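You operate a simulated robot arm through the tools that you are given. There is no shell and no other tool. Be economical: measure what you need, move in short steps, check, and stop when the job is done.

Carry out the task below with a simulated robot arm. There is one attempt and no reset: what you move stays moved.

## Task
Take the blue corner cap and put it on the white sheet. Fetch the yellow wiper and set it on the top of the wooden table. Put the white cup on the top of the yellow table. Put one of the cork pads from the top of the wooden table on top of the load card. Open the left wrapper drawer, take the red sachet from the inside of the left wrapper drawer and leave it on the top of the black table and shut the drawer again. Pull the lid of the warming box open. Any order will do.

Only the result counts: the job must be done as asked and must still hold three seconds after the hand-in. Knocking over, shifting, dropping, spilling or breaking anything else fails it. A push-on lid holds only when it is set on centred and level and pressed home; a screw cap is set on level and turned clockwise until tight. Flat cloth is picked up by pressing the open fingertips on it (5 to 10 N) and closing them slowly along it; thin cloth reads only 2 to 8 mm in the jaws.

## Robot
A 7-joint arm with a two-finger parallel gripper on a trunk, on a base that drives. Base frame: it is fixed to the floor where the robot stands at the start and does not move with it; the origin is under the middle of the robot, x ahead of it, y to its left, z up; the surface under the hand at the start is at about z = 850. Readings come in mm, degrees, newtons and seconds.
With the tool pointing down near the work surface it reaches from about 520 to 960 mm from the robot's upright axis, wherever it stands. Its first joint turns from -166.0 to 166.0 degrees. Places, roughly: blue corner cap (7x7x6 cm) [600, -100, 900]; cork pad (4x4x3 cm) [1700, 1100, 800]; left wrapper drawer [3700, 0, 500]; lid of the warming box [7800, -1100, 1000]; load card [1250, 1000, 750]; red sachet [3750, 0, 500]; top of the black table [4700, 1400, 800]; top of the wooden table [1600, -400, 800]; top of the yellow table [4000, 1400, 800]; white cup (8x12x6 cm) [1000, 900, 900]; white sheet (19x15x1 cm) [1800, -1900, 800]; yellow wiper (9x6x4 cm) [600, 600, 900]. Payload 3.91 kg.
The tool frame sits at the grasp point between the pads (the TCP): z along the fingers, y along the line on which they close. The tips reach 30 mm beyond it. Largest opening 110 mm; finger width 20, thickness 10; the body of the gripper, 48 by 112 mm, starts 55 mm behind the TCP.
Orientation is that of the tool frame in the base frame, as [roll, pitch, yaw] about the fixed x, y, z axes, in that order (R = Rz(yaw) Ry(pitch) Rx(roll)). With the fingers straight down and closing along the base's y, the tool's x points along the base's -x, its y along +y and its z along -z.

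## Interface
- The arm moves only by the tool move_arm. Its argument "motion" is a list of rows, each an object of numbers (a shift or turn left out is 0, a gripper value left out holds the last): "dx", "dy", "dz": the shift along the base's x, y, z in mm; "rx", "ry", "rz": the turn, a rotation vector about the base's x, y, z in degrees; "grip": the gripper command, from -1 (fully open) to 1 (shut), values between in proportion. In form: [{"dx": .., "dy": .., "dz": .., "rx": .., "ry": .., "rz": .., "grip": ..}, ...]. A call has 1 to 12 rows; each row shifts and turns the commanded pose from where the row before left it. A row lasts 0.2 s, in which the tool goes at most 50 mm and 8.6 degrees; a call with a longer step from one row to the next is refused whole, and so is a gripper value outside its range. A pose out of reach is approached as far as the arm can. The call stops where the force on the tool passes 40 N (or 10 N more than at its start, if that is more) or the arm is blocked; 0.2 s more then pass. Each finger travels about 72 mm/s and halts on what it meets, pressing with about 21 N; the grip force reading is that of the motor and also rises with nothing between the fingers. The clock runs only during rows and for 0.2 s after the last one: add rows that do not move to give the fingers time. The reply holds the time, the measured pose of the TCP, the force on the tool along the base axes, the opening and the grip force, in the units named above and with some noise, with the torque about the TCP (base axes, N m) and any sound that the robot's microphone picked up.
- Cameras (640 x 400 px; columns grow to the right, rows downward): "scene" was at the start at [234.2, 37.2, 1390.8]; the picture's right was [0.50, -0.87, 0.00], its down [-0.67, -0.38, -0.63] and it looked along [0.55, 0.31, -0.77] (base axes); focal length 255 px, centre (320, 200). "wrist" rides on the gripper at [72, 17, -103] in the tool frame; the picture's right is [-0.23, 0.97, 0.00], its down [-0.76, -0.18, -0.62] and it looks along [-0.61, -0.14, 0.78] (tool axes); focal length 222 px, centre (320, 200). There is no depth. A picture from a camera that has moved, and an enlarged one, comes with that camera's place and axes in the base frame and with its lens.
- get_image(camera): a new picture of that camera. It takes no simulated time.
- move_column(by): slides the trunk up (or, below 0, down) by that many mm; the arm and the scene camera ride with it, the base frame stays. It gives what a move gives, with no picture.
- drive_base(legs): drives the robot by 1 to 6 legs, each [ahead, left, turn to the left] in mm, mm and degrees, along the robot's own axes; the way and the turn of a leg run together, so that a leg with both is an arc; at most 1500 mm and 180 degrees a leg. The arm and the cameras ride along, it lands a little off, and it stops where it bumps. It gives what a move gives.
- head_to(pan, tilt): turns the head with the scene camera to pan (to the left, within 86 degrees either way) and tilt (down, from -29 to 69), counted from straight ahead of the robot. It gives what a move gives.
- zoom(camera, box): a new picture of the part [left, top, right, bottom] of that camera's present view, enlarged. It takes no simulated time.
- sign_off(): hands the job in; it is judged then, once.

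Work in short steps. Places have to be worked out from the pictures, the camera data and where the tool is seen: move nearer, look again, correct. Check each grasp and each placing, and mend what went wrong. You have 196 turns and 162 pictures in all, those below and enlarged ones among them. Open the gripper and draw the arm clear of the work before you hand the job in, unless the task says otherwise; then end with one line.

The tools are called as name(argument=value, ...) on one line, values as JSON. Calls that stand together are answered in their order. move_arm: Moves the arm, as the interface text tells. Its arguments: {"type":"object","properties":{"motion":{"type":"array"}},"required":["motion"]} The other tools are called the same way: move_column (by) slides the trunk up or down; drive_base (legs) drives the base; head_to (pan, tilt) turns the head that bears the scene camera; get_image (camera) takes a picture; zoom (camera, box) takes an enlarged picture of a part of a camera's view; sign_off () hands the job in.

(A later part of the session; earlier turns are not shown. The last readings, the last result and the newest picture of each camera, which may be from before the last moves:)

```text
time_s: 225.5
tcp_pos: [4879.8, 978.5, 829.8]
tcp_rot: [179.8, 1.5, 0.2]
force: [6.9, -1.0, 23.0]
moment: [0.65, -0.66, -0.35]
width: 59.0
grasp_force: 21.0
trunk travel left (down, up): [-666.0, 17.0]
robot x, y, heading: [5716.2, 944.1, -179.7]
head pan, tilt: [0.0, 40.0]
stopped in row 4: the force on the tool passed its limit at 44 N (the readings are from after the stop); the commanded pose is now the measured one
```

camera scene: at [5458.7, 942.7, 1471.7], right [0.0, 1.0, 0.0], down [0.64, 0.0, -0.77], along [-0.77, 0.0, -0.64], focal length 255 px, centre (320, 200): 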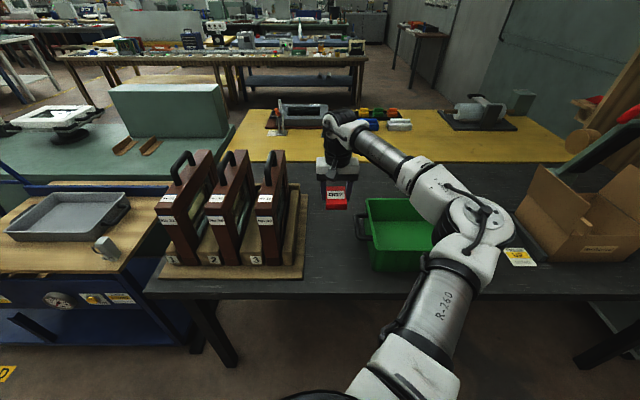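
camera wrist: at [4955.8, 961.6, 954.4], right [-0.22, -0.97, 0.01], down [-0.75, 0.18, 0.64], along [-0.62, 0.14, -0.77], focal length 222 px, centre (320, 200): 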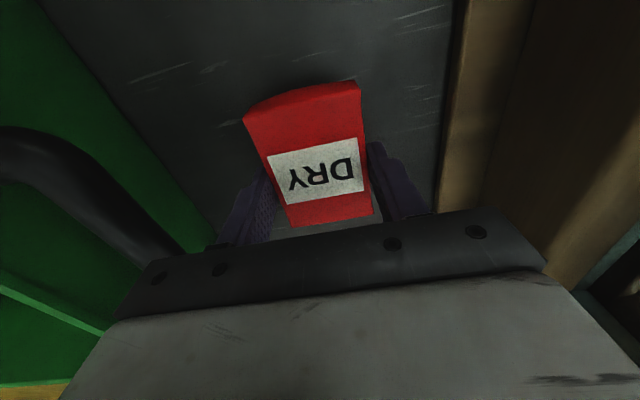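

Contact at TCP 830. I relieve slightly, open a little and rise.

move_arm(motion=[{"dz": 2}, {"grip": -0.4}, {"grip": -0.4}, {"dz": 20}, {"dz": 40}, {"dz": 45}, {"dz": 45}, {"dz": 45}, {}])

zoom(camera="scene", box=[260, 150, 420, 250])

```text
time_s: 227.5
tcp_pos: [4878.6, 978.9, 1024.7]
tcp_rot: [-180.0, 1.2, 0.1]
force: [1.1, 0.0, 1.4]
moment: [-0.03, -0.04, -0.03]
width: 77.0
grasp_force: 0.0
trunk travel left (down, up): [-666.0, 17.0]
robot x, y, heading: [5715.9, 942.6, -179.7]
head pan, tilt: [0.0, 40.0]
```

```text
4.00 times, centred on (340, 200) of scene
camera zoom: at [5458.3, 942.9, 1471.6], right [0.0, 1.0, 0.0], down [0.64, 0.0, -0.77], along [-0.77, 0.0, -0.64], focal length 1019 px, centre (240, 200)
```

zoom: 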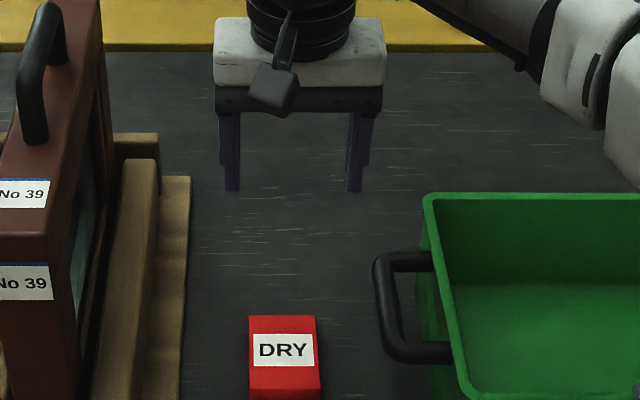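

The sachet lies flat on the black table. I retract, level the tool, and drive back toward the aisle to find the warming box.

move_arm(motion=[{"dx": 40, "dz": 20, "ry": -1.1}, {"dx": 40, "dz": 20}, {"dx": 40, "dz": 20}, {"dx": 40, "dz": 20}, {"dx": 40}, {}])

drive_base(legs=[[0, 1400, 0], [0, 900, 0], [0, 0, 180]])

head_to(pan=0, tilt=15)

get_image(camera="scene")

```text
time_s: 228.9
tcp_pos: [5078.7, 977.5, 1101.5]
tcp_rot: [179.9, 0.2, 0.2]
force: [0.9, -0.1, 0.4]
moment: [-0.01, 0.02, 0.0]
width: 77.0
grasp_force: 0.0
trunk travel left (down, up): [-666.0, 17.0]
robot x, y, heading: [5711.9, 945.7, -179.6]
head pan, tilt: [0.0, 40.0]
```

```text
time_s: 254.9
tcp_pos: [6364.6, -1389.2, 1102.4]
tcp_rot: [179.9, 0.1, -175.9]
force: [-0.4, 0.4, 0.0]
moment: [0.01, 0.01, 0.0]
width: 77.1
grasp_force: 0.1
trunk travel left (down, up): [-666.0, 17.0]
robot x, y, heading: [5727.2, -1396.1, 4.1]
head pan, tilt: [0.0, 40.0]
```

```text
time_s: 255.8
tcp_pos: [6365.6, -1389.2, 1101.9]
tcp_rot: [179.9, 0.0, -175.9]
force: [1.5, 0.0, -0.5]
moment: [0.01, -0.01, 0.01]
width: 76.9
grasp_force: 0.0
trunk travel left (down, up): [-666.0, 17.0]
robot x, y, heading: [5726.0, -1399.2, 4.1]
head pan, tilt: [0.0, 15.0]
```

```text
89 pictures are left
camera scene: at [5987.3, -1380.0, 1511.1], right [0.07, -1.0, 0.0], down [-0.26, -0.02, -0.97], along [0.96, 0.07, -0.26], focal length 255 px, centre (320, 200)
```

scene: 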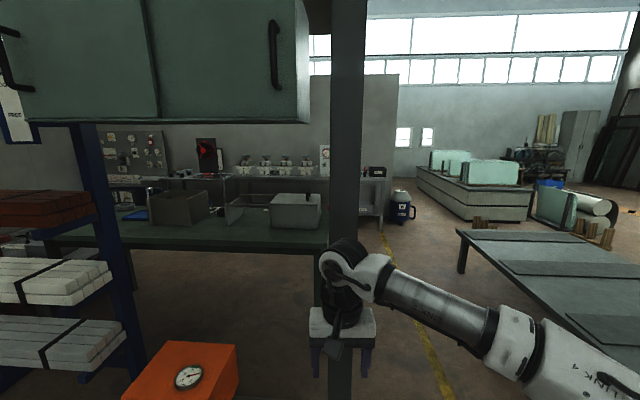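

The box at (297, 210) matches the warming box's place. I zoom there.

zoom(camera="scene", box=[110, 140, 350, 290])

```text
2.67 times, centred on (230, 215) of scene
camera zoom: at [5987.3, -1380.0, 1511.1], right [0.07, -1.0, 0.0], down [-0.26, -0.02, -0.97], along [0.96, 0.07, -0.26], focal length 680 px, centre (560, 160)
```

zoom: 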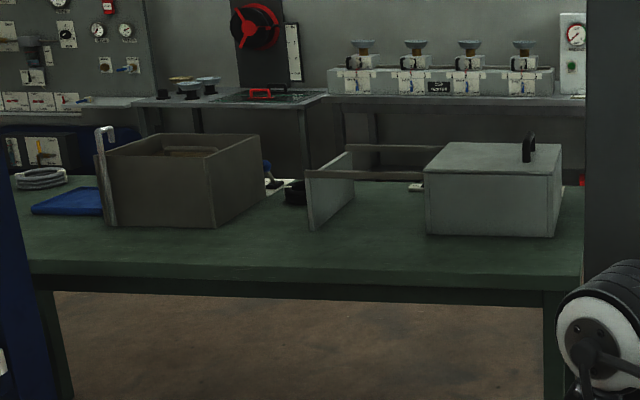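

The warming box has a handle on its right end, and the bench's right end is at y≈-1325. I raise the hand, then drive down the aisle to about (7750, -1830) and turn to face +y.

move_arm(motion=[{"dz": 40}, {"dz": 40}, {"dz": 40}, {"dz": 30}, {}])

drive_base(legs=[[0, 0, -4.1], [0, -430, 0], [1000, 0, 0], [900, 0, 0]])

head_to(pan=60, tilt=25)

get_image(camera="scene")

```text
time_s: 257.0
tcp_pos: [6364.4, -1389.4, 1253.8]
tcp_rot: [179.9, 0.1, -175.9]
force: [-0.3, -0.1, 0.1]
moment: [0.05, -0.02, -0.03]
width: 77.3
grasp_force: 0.1
trunk travel left (down, up): [-666.0, 17.0]
robot x, y, heading: [5724.9, -1394.4, 4.0]
head pan, tilt: [0.0, 15.0]
```

```text
time_s: 270.6
tcp_pos: [8274.8, -1899.4, 1253.9]
tcp_rot: [179.9, 0.1, 178.8]
force: [0.6, -0.7, 0.0]
moment: [0.0, 0.02, 0.02]
width: 77.0
grasp_force: 0.1
trunk travel left (down, up): [-666.0, 17.0]
robot x, y, heading: [7640.7, -1850.5, -1.5]
head pan, tilt: [0.0, 15.0]
```

```text
time_s: 271.9
tcp_pos: [8274.9, -1900.2, 1253.1]
tcp_rot: [179.9, 0.1, 178.9]
force: [0.0, -1.1, 0.1]
moment: [0.02, -0.01, -0.01]
width: 76.9
grasp_force: 0.1
trunk travel left (down, up): [-666.0, 17.0]
robot x, y, heading: [7642.4, -1851.3, -1.2]
head pan, tilt: [60.0, 25.0]
```

```text
87 pictures are left
camera scene: at [7855.2, -1776.3, 1495.0], right [0.86, -0.52, 0.0], down [-0.22, -0.36, -0.91], along [0.47, 0.78, -0.42], focal length 255 px, centre (320, 200)
```

scene: 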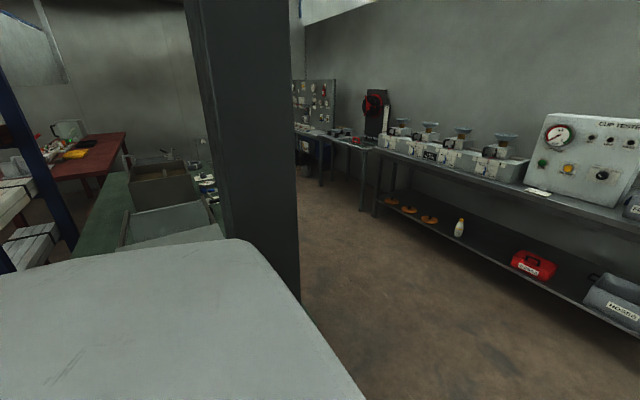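

A column stands near the bench's right end. I look for its foot and the box from here.

head_to(pan=45, tilt=50)

get_image(camera="scene")

head_to(pan=86, tilt=30)

get_image(camera="scene")

```text
time_s: 272.8
tcp_pos: [8274.8, -1901.6, 1253.5]
tcp_rot: [179.8, 0.1, 178.8]
force: [-1.2, 0.3, -0.4]
moment: [0.01, 0.04, 0.0]
width: 77.2
grasp_force: 0.1
trunk travel left (down, up): [-666.0, 17.0]
robot x, y, heading: [7639.1, -1852.8, -1.1]
head pan, tilt: [45.0, 50.0]
```

```text
86 pictures are left
camera scene: at [7863.0, -1801.7, 1457.6], right [0.69, -0.72, 0.0], down [-0.55, -0.53, -0.64], along [0.46, 0.45, -0.77], focal length 255 px, centre (320, 200)
```

scene: 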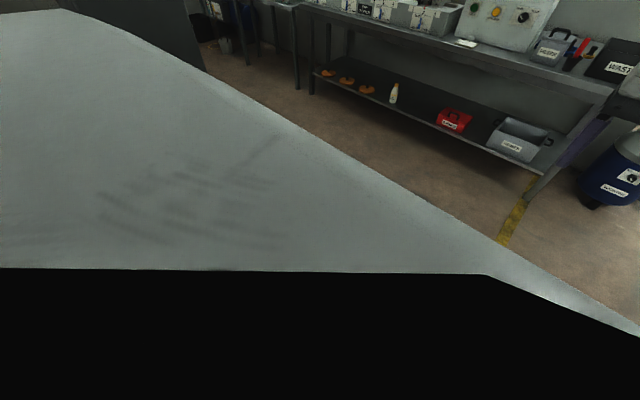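

```text
time_s: 273.8
tcp_pos: [8273.8, -1900.1, 1253.4]
tcp_rot: [179.8, 0.0, 178.8]
force: [0.6, 0.2, -0.1]
moment: [-0.02, -0.04, -0.02]
width: 77.0
grasp_force: 0.0
trunk travel left (down, up): [-666.0, 17.0]
robot x, y, heading: [7640.1, -1851.5, -1.1]
head pan, tilt: [85.9, 30.0]
```

```text
85 pictures are left
camera scene: at [7815.7, -1765.1, 1487.0], right [1.0, -0.09, 0.0], down [-0.05, -0.5, -0.87], along [0.08, 0.86, -0.5], focal length 255 px, centre (320, 200)
```

scene: 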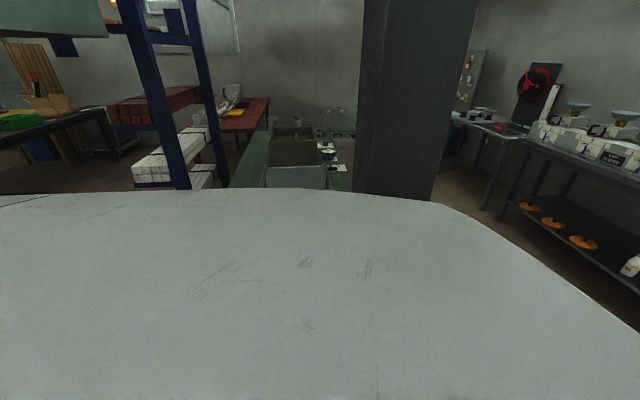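

Column B stands near (8040, -1300), so I back up first, turn at x≈7250 clear of both columns, and then view.

drive_base(legs=[[-390, 20, 0], [0, 0, 91.2]])

head_to(pan=-25, tilt=35)

get_image(camera="scene")

```text
time_s: 280.3
tcp_pos: [7276.7, -1185.6, 1253.2]
tcp_rot: [180.0, 0.1, -89.1]
force: [-0.1, 0.1, -0.1]
moment: [0.0, -0.04, -0.01]
width: 77.0
grasp_force: 0.2
trunk travel left (down, up): [-666.0, 17.0]
robot x, y, heading: [7252.5, -1822.2, 90.8]
head pan, tilt: [85.9, 30.0]
```

```text
time_s: 282.2
tcp_pos: [7277.4, -1184.9, 1254.4]
tcp_rot: [179.9, 0.0, -89.1]
force: [0.7, 0.5, -0.3]
moment: [0.01, -0.04, 0.0]
width: 77.1
grasp_force: 0.0
trunk travel left (down, up): [-666.0, 17.0]
robot x, y, heading: [7248.6, -1823.3, 90.9]
head pan, tilt: [-25.0, 35.0]
```

```text
84 pictures are left
camera scene: at [7281.6, -1572.7, 1479.2], right [0.91, -0.41, 0.0], down [-0.23, -0.52, -0.82], along [0.33, 0.75, -0.57], focal length 255 px, centre (320, 200)
```

scene: 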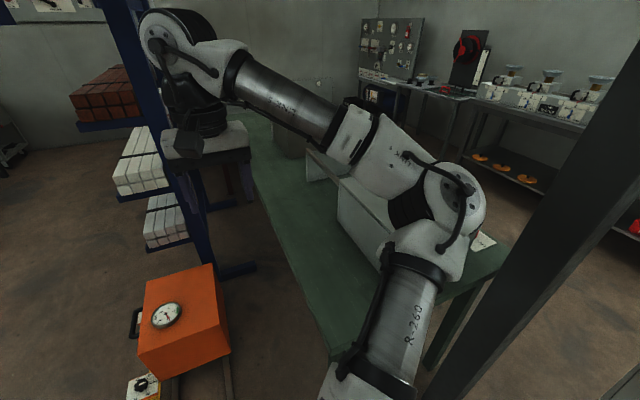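

The handle end of the lid is close to that column on this side, so I go round to the aisle behind the bench and face -x at about (8850, -1050).

drive_base(legs=[[0, 0, -90.9], [800, 0, 0], [850, 0, 0], [0, 800, 0]])

head_to(pan=86, tilt=25)

get_image(camera="scene")

```text
time_s: 300.7
tcp_pos: [9532.4, -1107.9, 1253.0]
tcp_rot: [180.0, 0.1, 178.8]
force: [0.5, 0.1, -0.2]
moment: [-0.02, 0.0, -0.02]
width: 77.0
grasp_force: 0.1
trunk travel left (down, up): [-666.0, 17.0]
robot x, y, heading: [8895.8, -1062.0, -1.3]
head pan, tilt: [-25.0, 35.0]
```

```text
time_s: 302.6
tcp_pos: [9533.3, -1107.7, 1252.3]
tcp_rot: [179.8, 0.2, 178.9]
force: [-0.7, -0.8, 0.5]
moment: [-0.03, 0.03, -0.02]
width: 76.9
grasp_force: 0.1
trunk travel left (down, up): [-666.0, 17.0]
robot x, y, heading: [8892.4, -1060.0, -1.1]
head pan, tilt: [85.9, 25.0]
```

```text
83 pictures are left
camera scene: at [9073.6, -971.1, 1495.0], right [1.0, -0.09, 0.0], down [-0.04, -0.42, -0.91], along [0.08, 0.9, -0.42], focal length 255 px, centre (320, 200)
```

scene: 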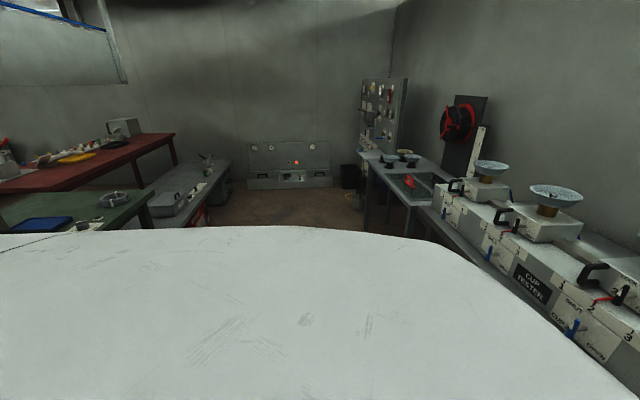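

Space is adequate; I turn 180° to face the bench's back.

drive_base(legs=[[0, 0, 180]])

head_to(pan=0, tilt=40)

get_image(camera="scene")

```text
time_s: 310.7
tcp_pos: [8260.0, -1050.5, 1252.9]
tcp_rot: [179.9, 0.1, 2.5]
force: [0.1, 0.0, 0.4]
moment: [0.0, -0.02, 0.02]
width: 77.1
grasp_force: 0.0
trunk travel left (down, up): [-666.0, 17.0]
robot x, y, heading: [8896.5, -1057.7, -177.4]
head pan, tilt: [85.9, 25.0]
```

```text
time_s: 312.3
tcp_pos: [8260.4, -1052.2, 1253.2]
tcp_rot: [180.0, 0.2, 2.6]
force: [-1.0, -0.9, 0.4]
moment: [0.0, 0.02, -0.01]
width: 77.0
grasp_force: 0.2
trunk travel left (down, up): [-666.0, 17.0]
robot x, y, heading: [8894.2, -1057.3, -177.3]
head pan, tilt: [0.0, 40.0]
```

```text
82 pictures are left
camera scene: at [8640.6, -1071.8, 1471.7], right [-0.05, 1.0, 0.0], down [0.64, 0.03, -0.77], along [-0.77, -0.04, -0.64], focal length 255 px, centre (320, 200)
```

scene: 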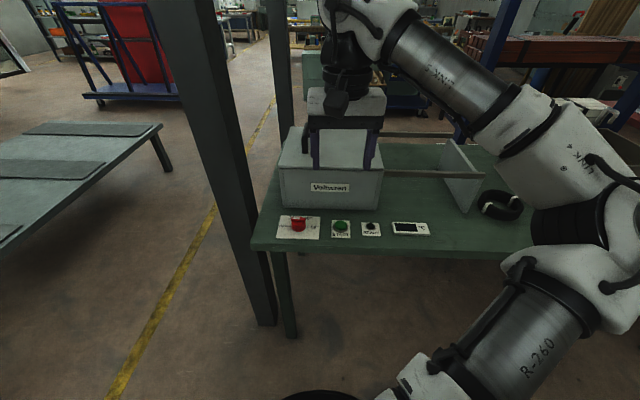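

This is the operator side; rails run to +y from the box. I check the wrist view and a zoom for the lid and handle.

zoom(camera="scene", box=[240, 100, 520, 275])

get_image(camera="wrist")

```text
2.29 times, centred on (380, 188) of scene
camera zoom: at [8640.6, -1071.8, 1471.7], right [-0.05, 1.0, 0.0], down [0.64, 0.03, -0.77], along [-0.77, -0.04, -0.64], focal length 582 px, centre (183, 229)
```

zoom: 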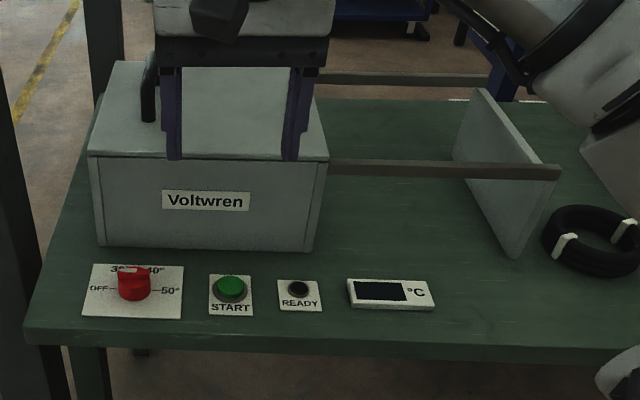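

```text
80 pictures are left
camera wrist: at [8333.6, -1065.5, 1355.7], right [-0.18, -0.98, 0.0], down [-0.77, 0.14, 0.62], along [-0.61, 0.11, -0.78], focal length 222 px, centre (320, 200)
```

wrist: 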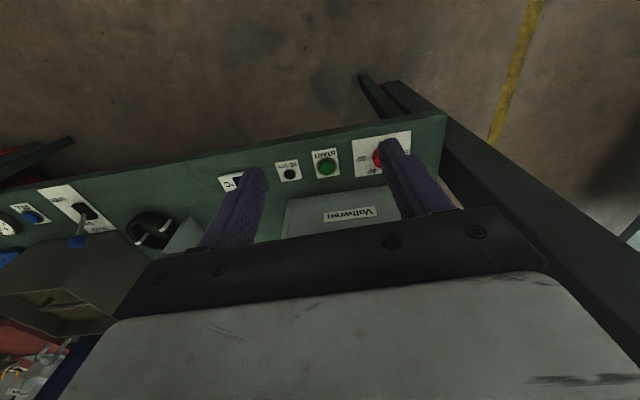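

The lid's arch handle runs along x at about (7785, -1170), top z≈1075; the lid slides to +y along the rails. I drive 300 mm nearer and straighten.

drive_base(legs=[[0, 0, -2.7], [300, 0, 0]])

get_image(camera="wrist")

get_image(camera="scene")

```text
time_s: 314.7
tcp_pos: [7954.5, -1026.0, 1253.7]
tcp_rot: [179.9, 0.2, 0.2]
force: [0.1, 1.5, -0.3]
moment: [-0.01, -0.02, 0.0]
width: 76.9
grasp_force: 0.1
trunk travel left (down, up): [-666.0, 17.0]
robot x, y, heading: [8589.8, -1057.8, -179.5]
head pan, tilt: [0.0, 40.0]
```

```text
79 pictures are left
camera wrist: at [8028.7, -1042.8, 1355.4], right [-0.22, -0.97, 0.0], down [-0.76, 0.18, 0.62], along [-0.61, 0.14, -0.78], focal length 222 px, centre (320, 200)
```

wrist: 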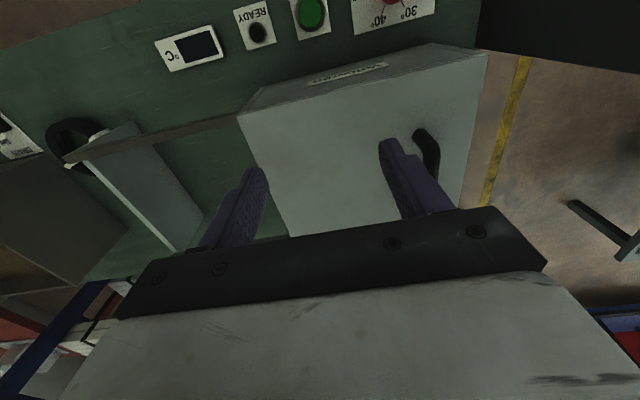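

```text
78 pictures are left
camera scene: at [8335.1, -1061.8, 1471.5], right [-0.01, 1.0, 0.0], down [0.64, 0.0, -0.77], along [-0.77, 0.0, -0.64], focal length 255 px, centre (320, 200)
```

scene: 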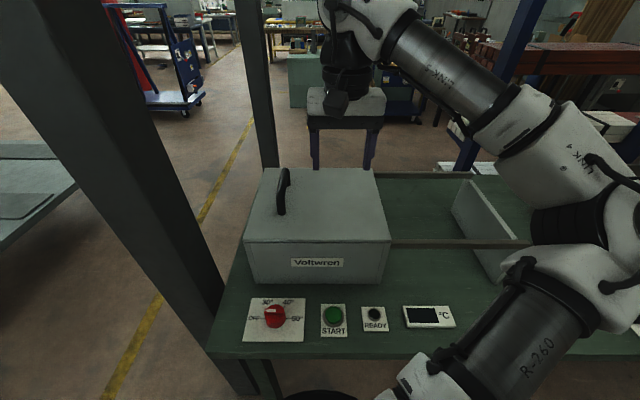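

The lid's arch handle triangulates to about (7793, -1157), top z≈1090, lid z≈1030. I move over it.

move_arm(motion=[{"dx": -32, "dy": -26, "grip": -0.6}, {"dx": -32, "dy": -26}, {"dx": -32, "dy": -26}, {"dx": -32, "dy": -26}, {"dx": -33, "dy": -27}, {"dz": -40}, {"dz": -40}, {}])

get_image(camera="wrist")

zoom(camera="scene", box=[220, 120, 380, 220])

```text
time_s: 316.5
tcp_pos: [7796.2, -1157.7, 1175.1]
tcp_rot: [179.9, 0.3, 0.2]
force: [-0.2, -0.9, -0.2]
moment: [0.01, 0.02, -0.01]
width: 87.7
grasp_force: 0.1
trunk travel left (down, up): [-666.0, 17.0]
robot x, y, heading: [8590.6, -1057.1, -179.7]
head pan, tilt: [0.0, 40.0]
```

```text
77 pictures are left
camera wrist: at [7870.1, -1173.7, 1277.2], right [-0.22, -0.97, 0.0], down [-0.76, 0.18, 0.63], along [-0.61, 0.14, -0.78], focal length 222 px, centre (320, 200)
```

wrist: 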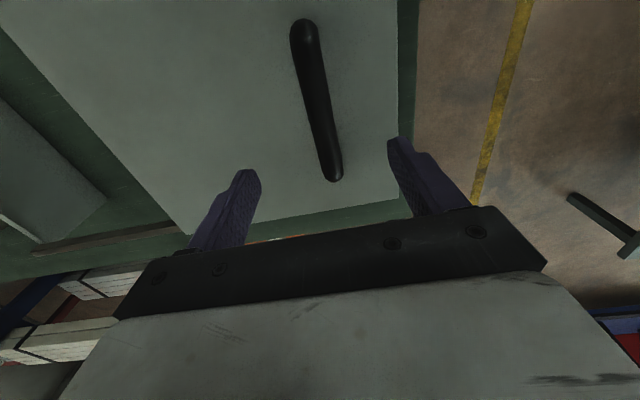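

```text
4.00 times, centred on (300, 170) of scene
camera zoom: at [8336.1, -1061.7, 1471.7], right [-0.01, 1.0, 0.0], down [0.64, 0.0, -0.77], along [-0.77, 0.0, -0.64], focal length 1019 px, centre (400, 320)
```

zoom: 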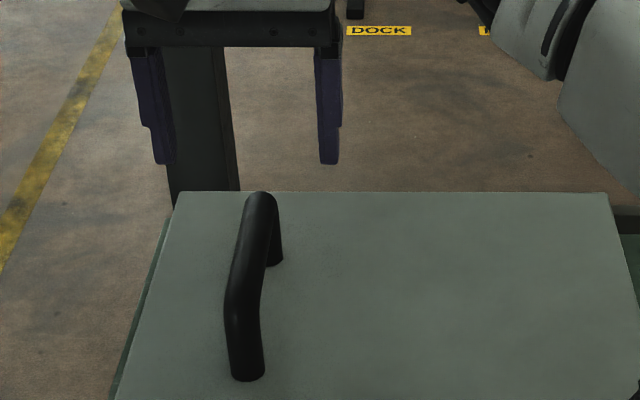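

The handle centre is about (7811, -1162). I adjust, lower to TCP 1082 and close.

move_arm(motion=[{"dx": 15, "dy": -4, "dz": -30}, {"dz": -30}, {"dz": -20}, {"dz": -12}, {}])

get_image(camera="wrist")

zoom(camera="scene", box=[220, 120, 380, 220])

```text
time_s: 317.7
tcp_pos: [7811.2, -1161.2, 1082.0]
tcp_rot: [179.9, 0.2, 0.2]
force: [-0.4, 0.2, 0.4]
moment: [-0.03, 0.0, 0.03]
width: 87.9
grasp_force: 0.1
trunk travel left (down, up): [-666.0, 17.0]
robot x, y, heading: [8590.9, -1057.8, -179.6]
head pan, tilt: [0.0, 40.0]
```

```text
75 pictures are left
camera wrist: at [7884.1, -1178.0, 1183.8], right [-0.22, -0.97, 0.0], down [-0.76, 0.18, 0.62], along [-0.61, 0.14, -0.78], focal length 222 px, centre (320, 200)
```

wrist: 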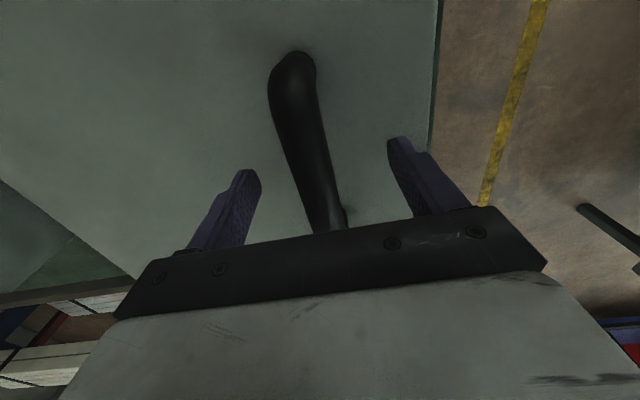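

```text
4.00 times, centred on (300, 170) of scene
camera zoom: at [8335.9, -1061.8, 1471.7], right [-0.01, 1.0, 0.0], down [0.64, 0.0, -0.77], along [-0.77, 0.0, -0.64], focal length 1019 px, centre (400, 320)
```

zoom: 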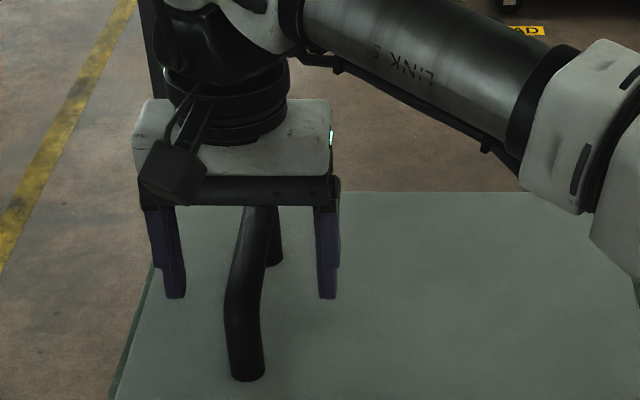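

Fingers straddle the bar; I close.

move_arm(motion=[{"grip": 1}, {"grip": 1}, {"grip": 1}, {"grip": 1}, {"grip": 1}, {"grip": 1}])

```text
time_s: 319.1
tcp_pos: [7811.1, -1159.0, 1080.9]
tcp_rot: [179.9, 0.1, 0.1]
force: [2.5, 7.8, -2.3]
moment: [0.05, -0.17, -0.25]
width: 21.7
grasp_force: 45.3
trunk travel left (down, up): [-666.0, 17.0]
robot x, y, heading: [8594.0, -1060.4, -179.6]
head pan, tilt: [0.0, 40.0]
```

Gripped at 22 mm. I pull the lid toward +y along the rails, starting gently.

move_arm(motion=[{"dy": 6}, {"dy": 8}, {"dy": 10}, {"dy": 12}, {"dy": 15}, {}])

get_image(camera="scene")

```text
time_s: 320.5
tcp_pos: [7810.8, -1109.9, 1082.1]
tcp_rot: [179.8, 0.2, 0.3]
force: [5.1, 0.8, 5.0]
moment: [0.02, 1.14, -0.16]
width: 21.6
grasp_force: 45.2
trunk travel left (down, up): [-666.0, 17.0]
robot x, y, heading: [8595.8, -1062.6, -179.2]
head pan, tilt: [0.0, 40.0]
```

```text
73 pictures are left
camera scene: at [8337.2, -1061.7, 1471.9], right [-0.01, 1.0, 0.0], down [0.64, 0.0, -0.77], along [-0.77, 0.0, -0.64], focal length 255 px, centre (320, 200)
```

scene: 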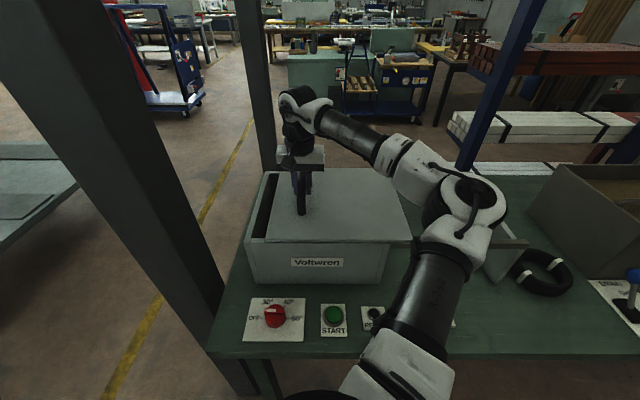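

The lid slides and the box begins to open. I keep pulling.

move_arm(motion=[{"dy": 20}, {"dy": 22}, {"dy": 22}, {"dy": 22}, {"dy": 22}, {"dy": 22}, {"dy": 22}, {"dy": 22}, {"dy": 22}, {}])

get_image(camera="scene")

```text
time_s: 322.7
tcp_pos: [7810.8, -913.6, 1083.1]
tcp_rot: [179.9, 0.2, 0.1]
force: [14.0, 1.3, -8.0]
moment: [0.22, -0.3, -0.38]
width: 21.8
grasp_force: 44.7
trunk travel left (down, up): [-666.0, 17.0]
robot x, y, heading: [8591.1, -1059.0, -179.6]
head pan, tilt: [0.0, 40.0]
```

```text
72 pictures are left
camera scene: at [8336.3, -1061.7, 1471.7], right [-0.01, 1.0, 0.0], down [0.64, 0.0, -0.77], along [-0.77, 0.0, -0.64], focal length 255 px, centre (320, 200)
```

scene: 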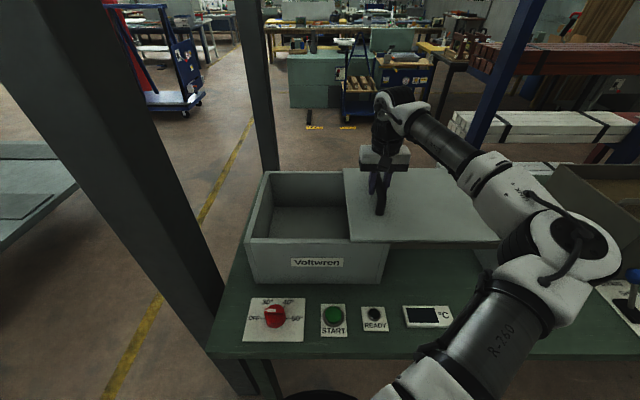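

Good; I pull on until the stop.

move_arm(motion=[{"dy": 18}, {"dy": 18}, {"dy": 16}, {"dy": 14}, {"dy": 12}, {"dy": 10}, {"dy": 10}, {"dy": 10}, {"dy": 10}, {}])

get_image(camera="scene")

```text
time_s: 323.8
tcp_pos: [7810.2, -859.2, 1080.6]
tcp_rot: [179.2, 0.0, 1.2]
force: [5.9, -9.6, 3.2]
moment: [-0.03, -0.15, -1.14]
width: 22.1
grasp_force: 44.6
trunk travel left (down, up): [-666.0, 17.0]
robot x, y, heading: [8593.2, -1063.3, -179.5]
head pan, tilt: [0.0, 40.0]
stopped in row 5: the force on the tool passed its limit at 47 N (the readings are from after the stop); the commanded pose is now the measured one
```

```text
71 pictures are left
camera scene: at [8337.4, -1062.6, 1472.2], right [-0.01, 1.0, 0.0], down [0.64, 0.01, -0.77], along [-0.77, -0.01, -0.64], focal length 255 px, centre (320, 200)
```

scene: 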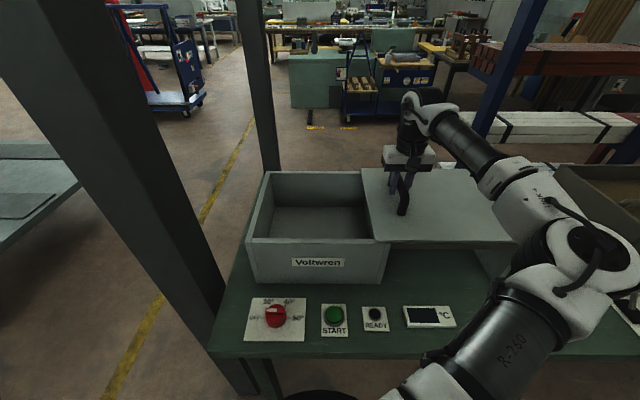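

The lid has reached its end stop (300 mm travel). I ease off, release, and lift away.

move_arm(motion=[{"dy": -1}, {"grip": -0.6}, {"grip": -0.6}, {"grip": -0.6}, {"grip": -0.6}, {"dz": 25}, {"dz": 40}, {"dz": 45}, {"dz": 45}, {}])

get_image(camera="scene")

```text
time_s: 326.0
tcp_pos: [7807.2, -858.9, 1233.3]
tcp_rot: [179.4, -0.1, 1.0]
force: [0.1, 0.4, 0.3]
moment: [0.01, 0.01, 0.0]
width: 88.1
grasp_force: 0.1
trunk travel left (down, up): [-666.0, 17.0]
robot x, y, heading: [8591.5, -1062.3, -179.6]
head pan, tilt: [0.0, 40.0]
```

```text
70 pictures are left
camera scene: at [8335.8, -1062.5, 1471.6], right [-0.01, 1.0, 0.0], down [0.64, 0.0, -0.77], along [-0.77, -0.01, -0.64], focal length 255 px, centre (320, 200)
```

scene: 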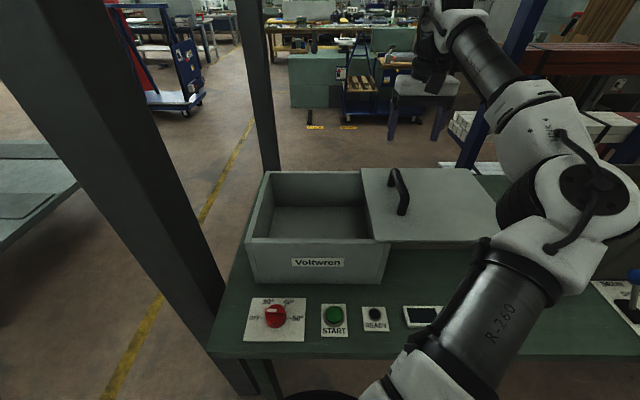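

The lid is open and holds. I retract the arm and drive back down the aisle toward the wooden table.

move_arm(motion=[{"dx": 35, "dy": -36, "rx": 0.6, "rz": -1}, {"dx": 35, "dy": -36}, {"dx": 35, "dy": -36}, {"dx": 35, "dy": -36}, {"dx": 30, "dy": -36}, {}])

drive_base(legs=[[0, 780, 0], [1400, 0, 0], [800, 0, 0], [0, 400, 0], [1400, 0, 0], [1000, 0, 0]])

```text
refused: row 1 steps farther than a row can; nothing moved
```

```text
time_s: 330.2
tcp_pos: [7813.1, -1338.1, 1232.2]
tcp_rot: [178.7, 0.0, -1.6]
force: [0.2, 0.0, 0.3]
moment: [-0.01, -0.03, 0.01]
width: 87.8
grasp_force: 0.0
trunk travel left (down, up): [-666.0, 17.0]
robot x, y, heading: [8591.9, -1562.9, 179.6]
head pan, tilt: [0.0, 40.0]
stopped in leg 1: the robot was blocked; the commanded pose is now the measured one
```

The unretracted arm touched the column. I slide back, then retract with legal steps.

drive_base(legs=[[0, -350, 0]])

move_arm(motion=[{"dx": 35, "dy": 10, "rx": 1.2}, {"dx": 40}, {"dx": 40}, {"dx": 40}, {"dx": 40}, {}])

get_image(camera="scene")

```text
time_s: 333.5
tcp_pos: [7816.0, -986.5, 1234.6]
tcp_rot: [178.8, 0.0, -1.5]
force: [0.0, 0.1, 0.1]
moment: [0.0, 0.01, 0.01]
width: 87.8
grasp_force: 0.0
trunk travel left (down, up): [-666.0, 17.0]
robot x, y, heading: [8597.2, -1211.6, 179.4]
head pan, tilt: [0.0, 40.0]
```

```text
time_s: 334.9
tcp_pos: [8011.5, -977.8, 1235.8]
tcp_rot: [180.0, 0.1, -1.3]
force: [-0.5, 0.3, 0.0]
moment: [0.03, 0.0, 0.06]
width: 87.8
grasp_force: 0.0
trunk travel left (down, up): [-666.0, 17.0]
robot x, y, heading: [8595.2, -1214.1, 179.3]
head pan, tilt: [0.0, 40.0]
```

```text
69 pictures are left
camera scene: at [8339.0, -1210.8, 1471.5], right [0.01, 1.0, 0.0], down [0.64, -0.01, -0.77], along [-0.77, 0.01, -0.64], focal length 255 px, centre (320, 200)
```

scene: 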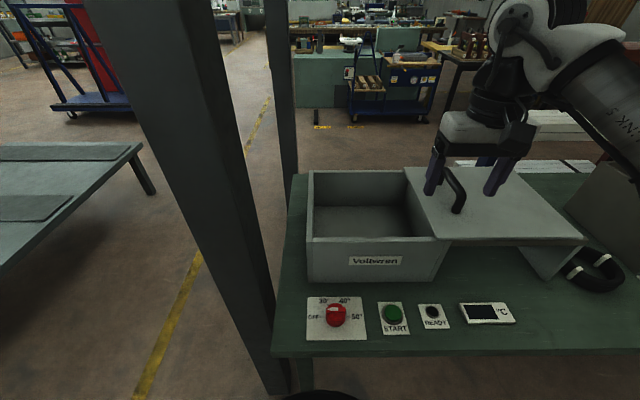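

The lid is intact. I back away, centre the arm, turn to face +x so the elbow is away from the column, then reverse along the aisle.

drive_base(legs=[[-400, 0, 0]])

move_arm(motion=[{"dy": -40}, {"dy": -40}, {"dy": -40}, {"dy": -40}, {"dy": -40}, {}])

drive_base(legs=[[0, 0, -179.3], [0, -630, 0], [-1200, 0, 0], [-1100, 0, 0]])

```text
time_s: 337.4
tcp_pos: [8404.4, -982.3, 1236.9]
tcp_rot: [-179.9, 0.3, -1.3]
force: [0.7, 0.4, -0.3]
moment: [0.01, 0.04, -0.01]
width: 87.9
grasp_force: 0.1
trunk travel left (down, up): [-666.0, 17.0]
robot x, y, heading: [8993.7, -1217.2, 179.7]
head pan, tilt: [0.0, 40.0]
```

```text
time_s: 338.8
tcp_pos: [8404.8, -1181.3, 1235.8]
tcp_rot: [179.9, 0.2, -1.3]
force: [-1.0, -0.5, -0.3]
moment: [0.02, 0.01, 0.01]
width: 87.8
grasp_force: 0.0
trunk travel left (down, up): [-666.0, 17.0]
robot x, y, heading: [8987.4, -1213.2, 179.8]
head pan, tilt: [0.0, 40.0]
```

```text
time_s: 362.4
tcp_pos: [7342.2, -2027.2, 1236.1]
tcp_rot: [-180.0, 0.2, -175.8]
force: [-0.1, 0.9, -0.5]
moment: [0.01, 0.02, 0.01]
width: 88.2
grasp_force: 0.1
trunk travel left (down, up): [-666.0, 17.0]
robot x, y, heading: [6755.7, -2050.8, 4.9]
head pan, tilt: [0.0, 40.0]
```

Heading drifted 5°; I straighten, shift to y≈-2250 and continue backward.

drive_base(legs=[[0, -200, -4.9], [-1400, 0, 0], [-1300, 0, 0]])

drive_base(legs=[[-1300, 0, 0]])

```text
time_s: 377.2
tcp_pos: [4661.4, -2232.1, 1235.3]
tcp_rot: [180.0, 0.2, 177.2]
force: [-0.5, -0.6, 0.3]
moment: [0.0, -0.02, 0.04]
width: 88.1
grasp_force: 0.0
trunk travel left (down, up): [-666.0, 17.0]
robot x, y, heading: [4080.0, -2183.9, -2.0]
head pan, tilt: [0.0, 40.0]
```

```text
time_s: 383.8
tcp_pos: [3355.8, -2187.6, 1236.4]
tcp_rot: [180.0, 0.1, 177.0]
force: [-0.2, 0.0, -1.2]
moment: [-0.02, -0.01, 0.0]
width: 88.1
grasp_force: 0.1
trunk travel left (down, up): [-666.0, 17.0]
robot x, y, heading: [2768.3, -2136.1, -1.9]
head pan, tilt: [0.0, 40.0]
```

I move up the aisle to y≈900 and turn to face the wooden table's rear side.

drive_base(legs=[[0, 0, 1.9], [0, 1500, 0], [0, 1500, 0], [0, 0, 178]])

head_to(pan=0, tilt=30)

get_image(camera="scene")

```text
time_s: 415.0
tcp_pos: [2155.4, 825.9, 1235.0]
tcp_rot: [180.0, 0.2, 4.2]
force: [1.0, 0.8, -0.6]
moment: [-0.02, 0.0, 0.04]
width: 87.7
grasp_force: 0.0
trunk travel left (down, up): [-666.0, 17.0]
robot x, y, heading: [2741.3, 849.8, -174.8]
head pan, tilt: [0.0, 40.0]
```

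```text
time_s: 415.7
tcp_pos: [2154.6, 824.4, 1235.3]
tcp_rot: [180.0, 0.2, 4.3]
force: [0.1, -0.7, 0.3]
moment: [-0.03, 0.01, 0.0]
width: 88.0
grasp_force: 0.0
trunk travel left (down, up): [-666.0, 17.0]
robot x, y, heading: [2739.5, 849.1, -174.8]
head pan, tilt: [0.0, 30.0]
```

```text
68 pictures are left
camera scene: at [2479.7, 825.2, 1487.0], right [-0.09, 1.0, 0.0], down [0.5, 0.05, -0.87], along [-0.86, -0.08, -0.5], focal length 255 px, centre (320, 200)
```

scene: 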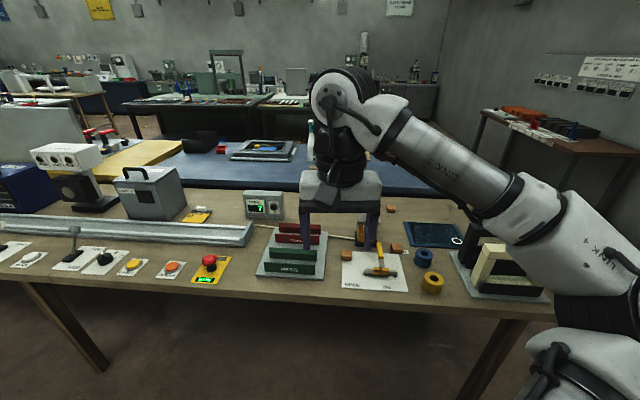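

Cork-like blocks are visible around the dark sheet. I zoom.

zoom(camera="scene", box=[230, 175, 550, 315])

get_image(camera="wrist")

```text
2.00 times, centred on (390, 245) of scene
camera zoom: at [2479.7, 825.2, 1487.0], right [-0.09, 1.0, 0.0], down [0.5, 0.05, -0.87], along [-0.86, -0.08, -0.5], focal length 510 px, centre (180, 110)
```

zoom: 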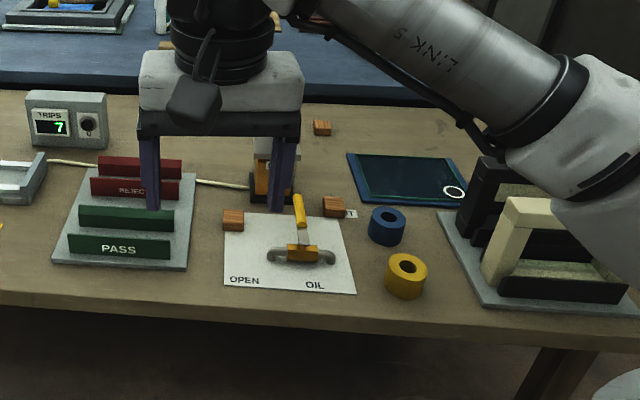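

```text
66 pictures are left
camera wrist: at [2229.6, 812.7, 1337.9], right [-0.15, -0.99, 0.0], down [-0.77, 0.12, 0.63], along [-0.62, 0.1, -0.78], focal length 222 px, centre (320, 200)
```

wrist: 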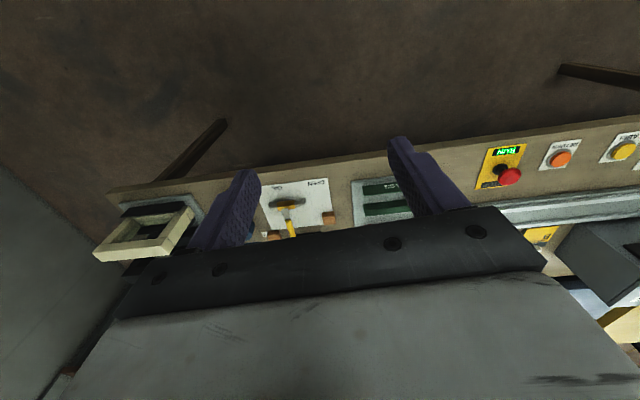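

Three cork pads at about (1714, 860), (1656, 1066) and (1352, 1085). The load card is hidden by the hand; I move the hand aside and look again.

move_arm(motion=[{"dy": -45}, {"dy": -45}, {"dy": -45}, {"dy": -45}, {"dy": -45}, {"dy": -45}, {"dy": -45}, {}])

zoom(camera="scene", box=[250, 150, 490, 300])

```text
time_s: 417.5
tcp_pos: [2153.3, 509.2, 1236.1]
tcp_rot: [-180.0, 0.3, 4.3]
force: [-0.2, -0.3, -0.1]
moment: [0.0, -0.01, -0.01]
width: 88.2
grasp_force: 0.0
trunk travel left (down, up): [-666.0, 17.0]
robot x, y, heading: [2738.8, 848.5, -174.8]
head pan, tilt: [0.0, 30.0]
```

```text
2.67 times, centred on (370, 225) of scene
camera zoom: at [2479.7, 825.9, 1487.0], right [-0.09, 1.0, 0.0], down [0.5, 0.04, -0.87], along [-0.86, -0.08, -0.5], focal length 680 px, centre (187, 133)
```

zoom: 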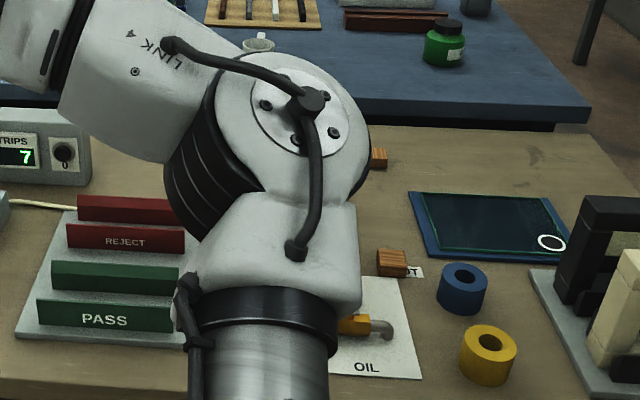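

The elbow now hides it. I drive nearer, straighten, and use the wrist camera from above instead.

drive_base(legs=[[0, 0, -5.2], [330, 0, 0]])

move_arm(motion=[{"dy": 45}, {"dy": 45}, {"dy": 45}, {"dy": 45}, {"dy": 45}, {"dy": 45}, {"dy": 45}, {"dx": -40}, {"dx": -40}, {"dx": -40}, {}])

get_image(camera="wrist")

get_image(camera="scene")

```text
time_s: 420.2
tcp_pos: [1792.9, 567.8, 1234.6]
tcp_rot: [179.9, 0.2, -1.2]
force: [-0.1, 0.3, 0.1]
moment: [-0.03, -0.01, 0.03]
width: 88.1
grasp_force: 0.0
trunk travel left (down, up): [-666.0, 17.0]
robot x, y, heading: [2411.7, 845.6, 179.5]
head pan, tilt: [0.0, 30.0]
```

```text
time_s: 422.6
tcp_pos: [1673.3, 884.2, 1234.4]
tcp_rot: [-180.0, 0.2, -1.3]
force: [-0.4, -0.6, 0.0]
moment: [-0.02, 0.01, -0.05]
width: 88.0
grasp_force: 0.0
trunk travel left (down, up): [-666.0, 17.0]
robot x, y, heading: [2412.2, 851.6, 179.6]
head pan, tilt: [0.0, 30.0]
```

```text
64 pictures are left
camera wrist: at [1746.7, 864.8, 1337.0], right [-0.25, -0.97, 0.0], down [-0.76, 0.19, 0.63], along [-0.61, 0.16, -0.78], focal length 222 px, centre (320, 200)
```

wrist: 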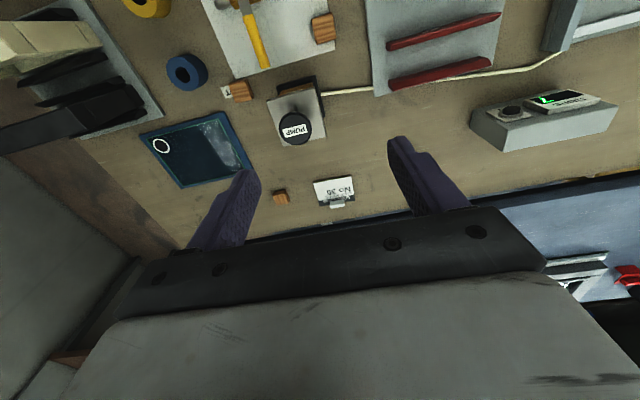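

```text
63 pictures are left
camera scene: at [2149.4, 851.8, 1487.1], right [0.01, 1.0, 0.0], down [0.5, 0.0, -0.87], along [-0.87, 0.01, -0.5], focal length 255 px, centre (320, 200)
```

scene: 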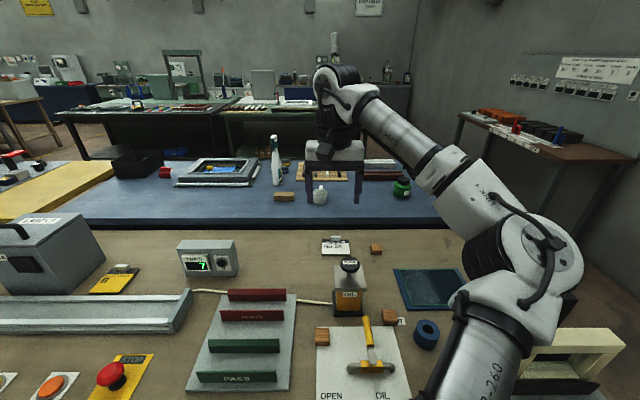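

A white tag "No 3x" sits next to the third cork pad. I zoom on it.

zoom(camera="scene", box=[300, 220, 460, 320])

zoom(camera="wrist", box=[220, 120, 380, 220])

```text
4.00 times, centred on (380, 270) of scene
camera zoom: at [2149.4, 851.8, 1487.1], right [0.01, 1.0, 0.0], down [0.5, 0.0, -0.87], along [-0.87, 0.01, -0.5], focal length 1019 px, centre (80, -80)
```

zoom: 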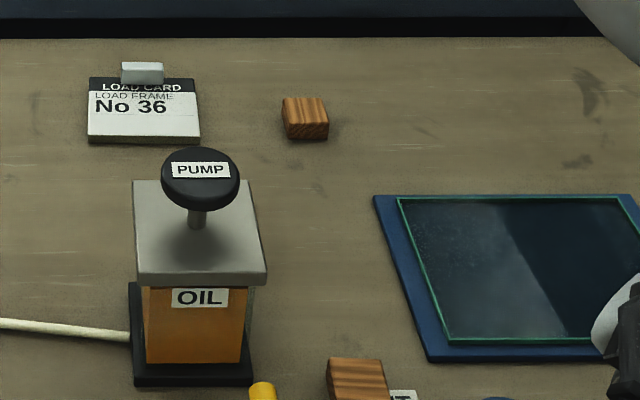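

```text
4.00 times, centred on (300, 170) of wrist
camera zoom: at [1746.7, 864.8, 1337.0], right [-0.25, -0.97, 0.0], down [-0.76, 0.19, 0.63], along [-0.61, 0.16, -0.78], focal length 888 px, centre (400, 320)
```

zoom: 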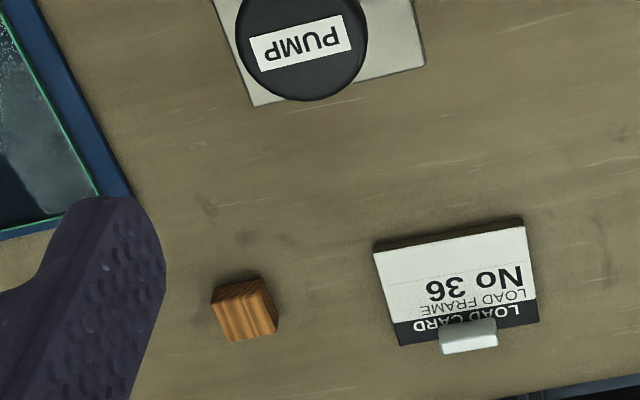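

"LOAD CARD No 36" has its centre near (1352, 923); the third cork pad is at about (1375, 1083). I drive 130 mm closer and 120 mm to +y to have both in reach.

drive_base(legs=[[0, -120, 0], [130, 0, 0]])

move_arm(motion=[{"dx": -35, "dy": 15, "grip": -1}, {"dx": -35, "dy": 15}, {"dx": -35, "dy": 15}, {"dx": -35, "dy": 15}, {"dx": -25, "dy": 15, "dz": -30}, {"dz": -45}, {"dz": -45}, {"dz": -45}, {}])

get_image(camera="wrist")

```text
time_s: 425.1
tcp_pos: [1543.0, 1002.5, 1233.6]
tcp_rot: [180.0, 0.1, -1.0]
force: [-0.6, 0.1, -0.8]
moment: [-0.02, 0.0, -0.01]
width: 88.3
grasp_force: 0.1
trunk travel left (down, up): [-666.0, 17.0]
robot x, y, heading: [2279.0, 974.5, 179.9]
head pan, tilt: [0.0, 30.0]
```

```text
time_s: 427.1
tcp_pos: [1381.1, 1082.5, 1069.2]
tcp_rot: [180.0, 0.1, -1.0]
force: [0.4, -0.4, 0.3]
moment: [0.02, 0.0, 0.01]
width: 110.2
grasp_force: 0.1
out of reach, approached as far as the arm can: row 5
trunk travel left (down, up): [-666.0, 17.0]
robot x, y, heading: [2281.2, 971.2, 179.9]
head pan, tilt: [0.0, 30.0]
```

```text
60 pictures are left
camera wrist: at [1454.4, 1064.3, 1171.0], right [-0.24, -0.97, 0.0], down [-0.76, 0.19, 0.63], along [-0.61, 0.15, -0.78], focal length 222 px, centre (320, 200)
```

wrist: 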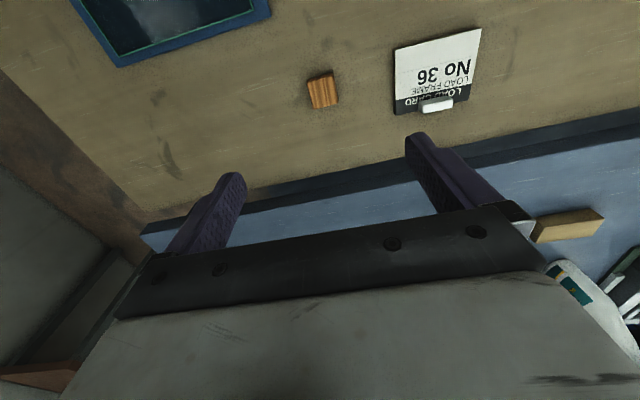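

The pad is directly under the TCP. I lower to z≈835.

move_arm(motion=[{"dx": -2, "dy": -2, "dz": -45}, {"dz": -45}, {"dz": -45}, {"dz": -40}, {"dz": -30}, {"dz": -20}, {"dz": -9}, {}])

get_image(camera="wrist")

```text
time_s: 428.9
tcp_pos: [1378.9, 1080.5, 832.7]
tcp_rot: [180.0, 0.2, -1.1]
force: [-0.4, 0.5, 0.2]
moment: [0.0, 0.02, 0.01]
width: 110.1
grasp_force: 0.1
trunk travel left (down, up): [-666.0, 17.0]
robot x, y, heading: [2281.3, 970.8, 179.7]
head pan, tilt: [0.0, 30.0]
```

```text
59 pictures are left
camera wrist: at [1452.4, 1061.3, 934.4], right [-0.25, -0.97, 0.0], down [-0.76, 0.19, 0.63], along [-0.61, 0.15, -0.78], focal length 222 px, centre (320, 200)
```

wrist: 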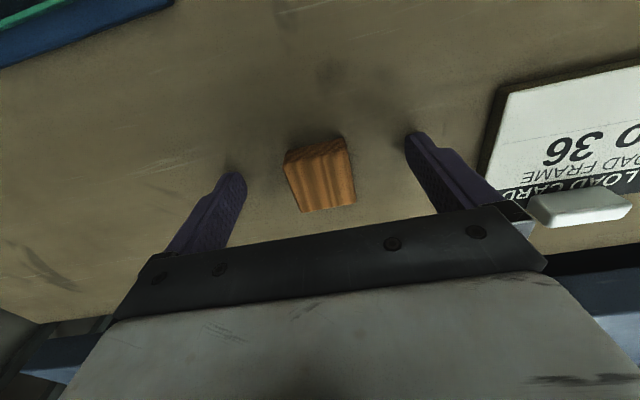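

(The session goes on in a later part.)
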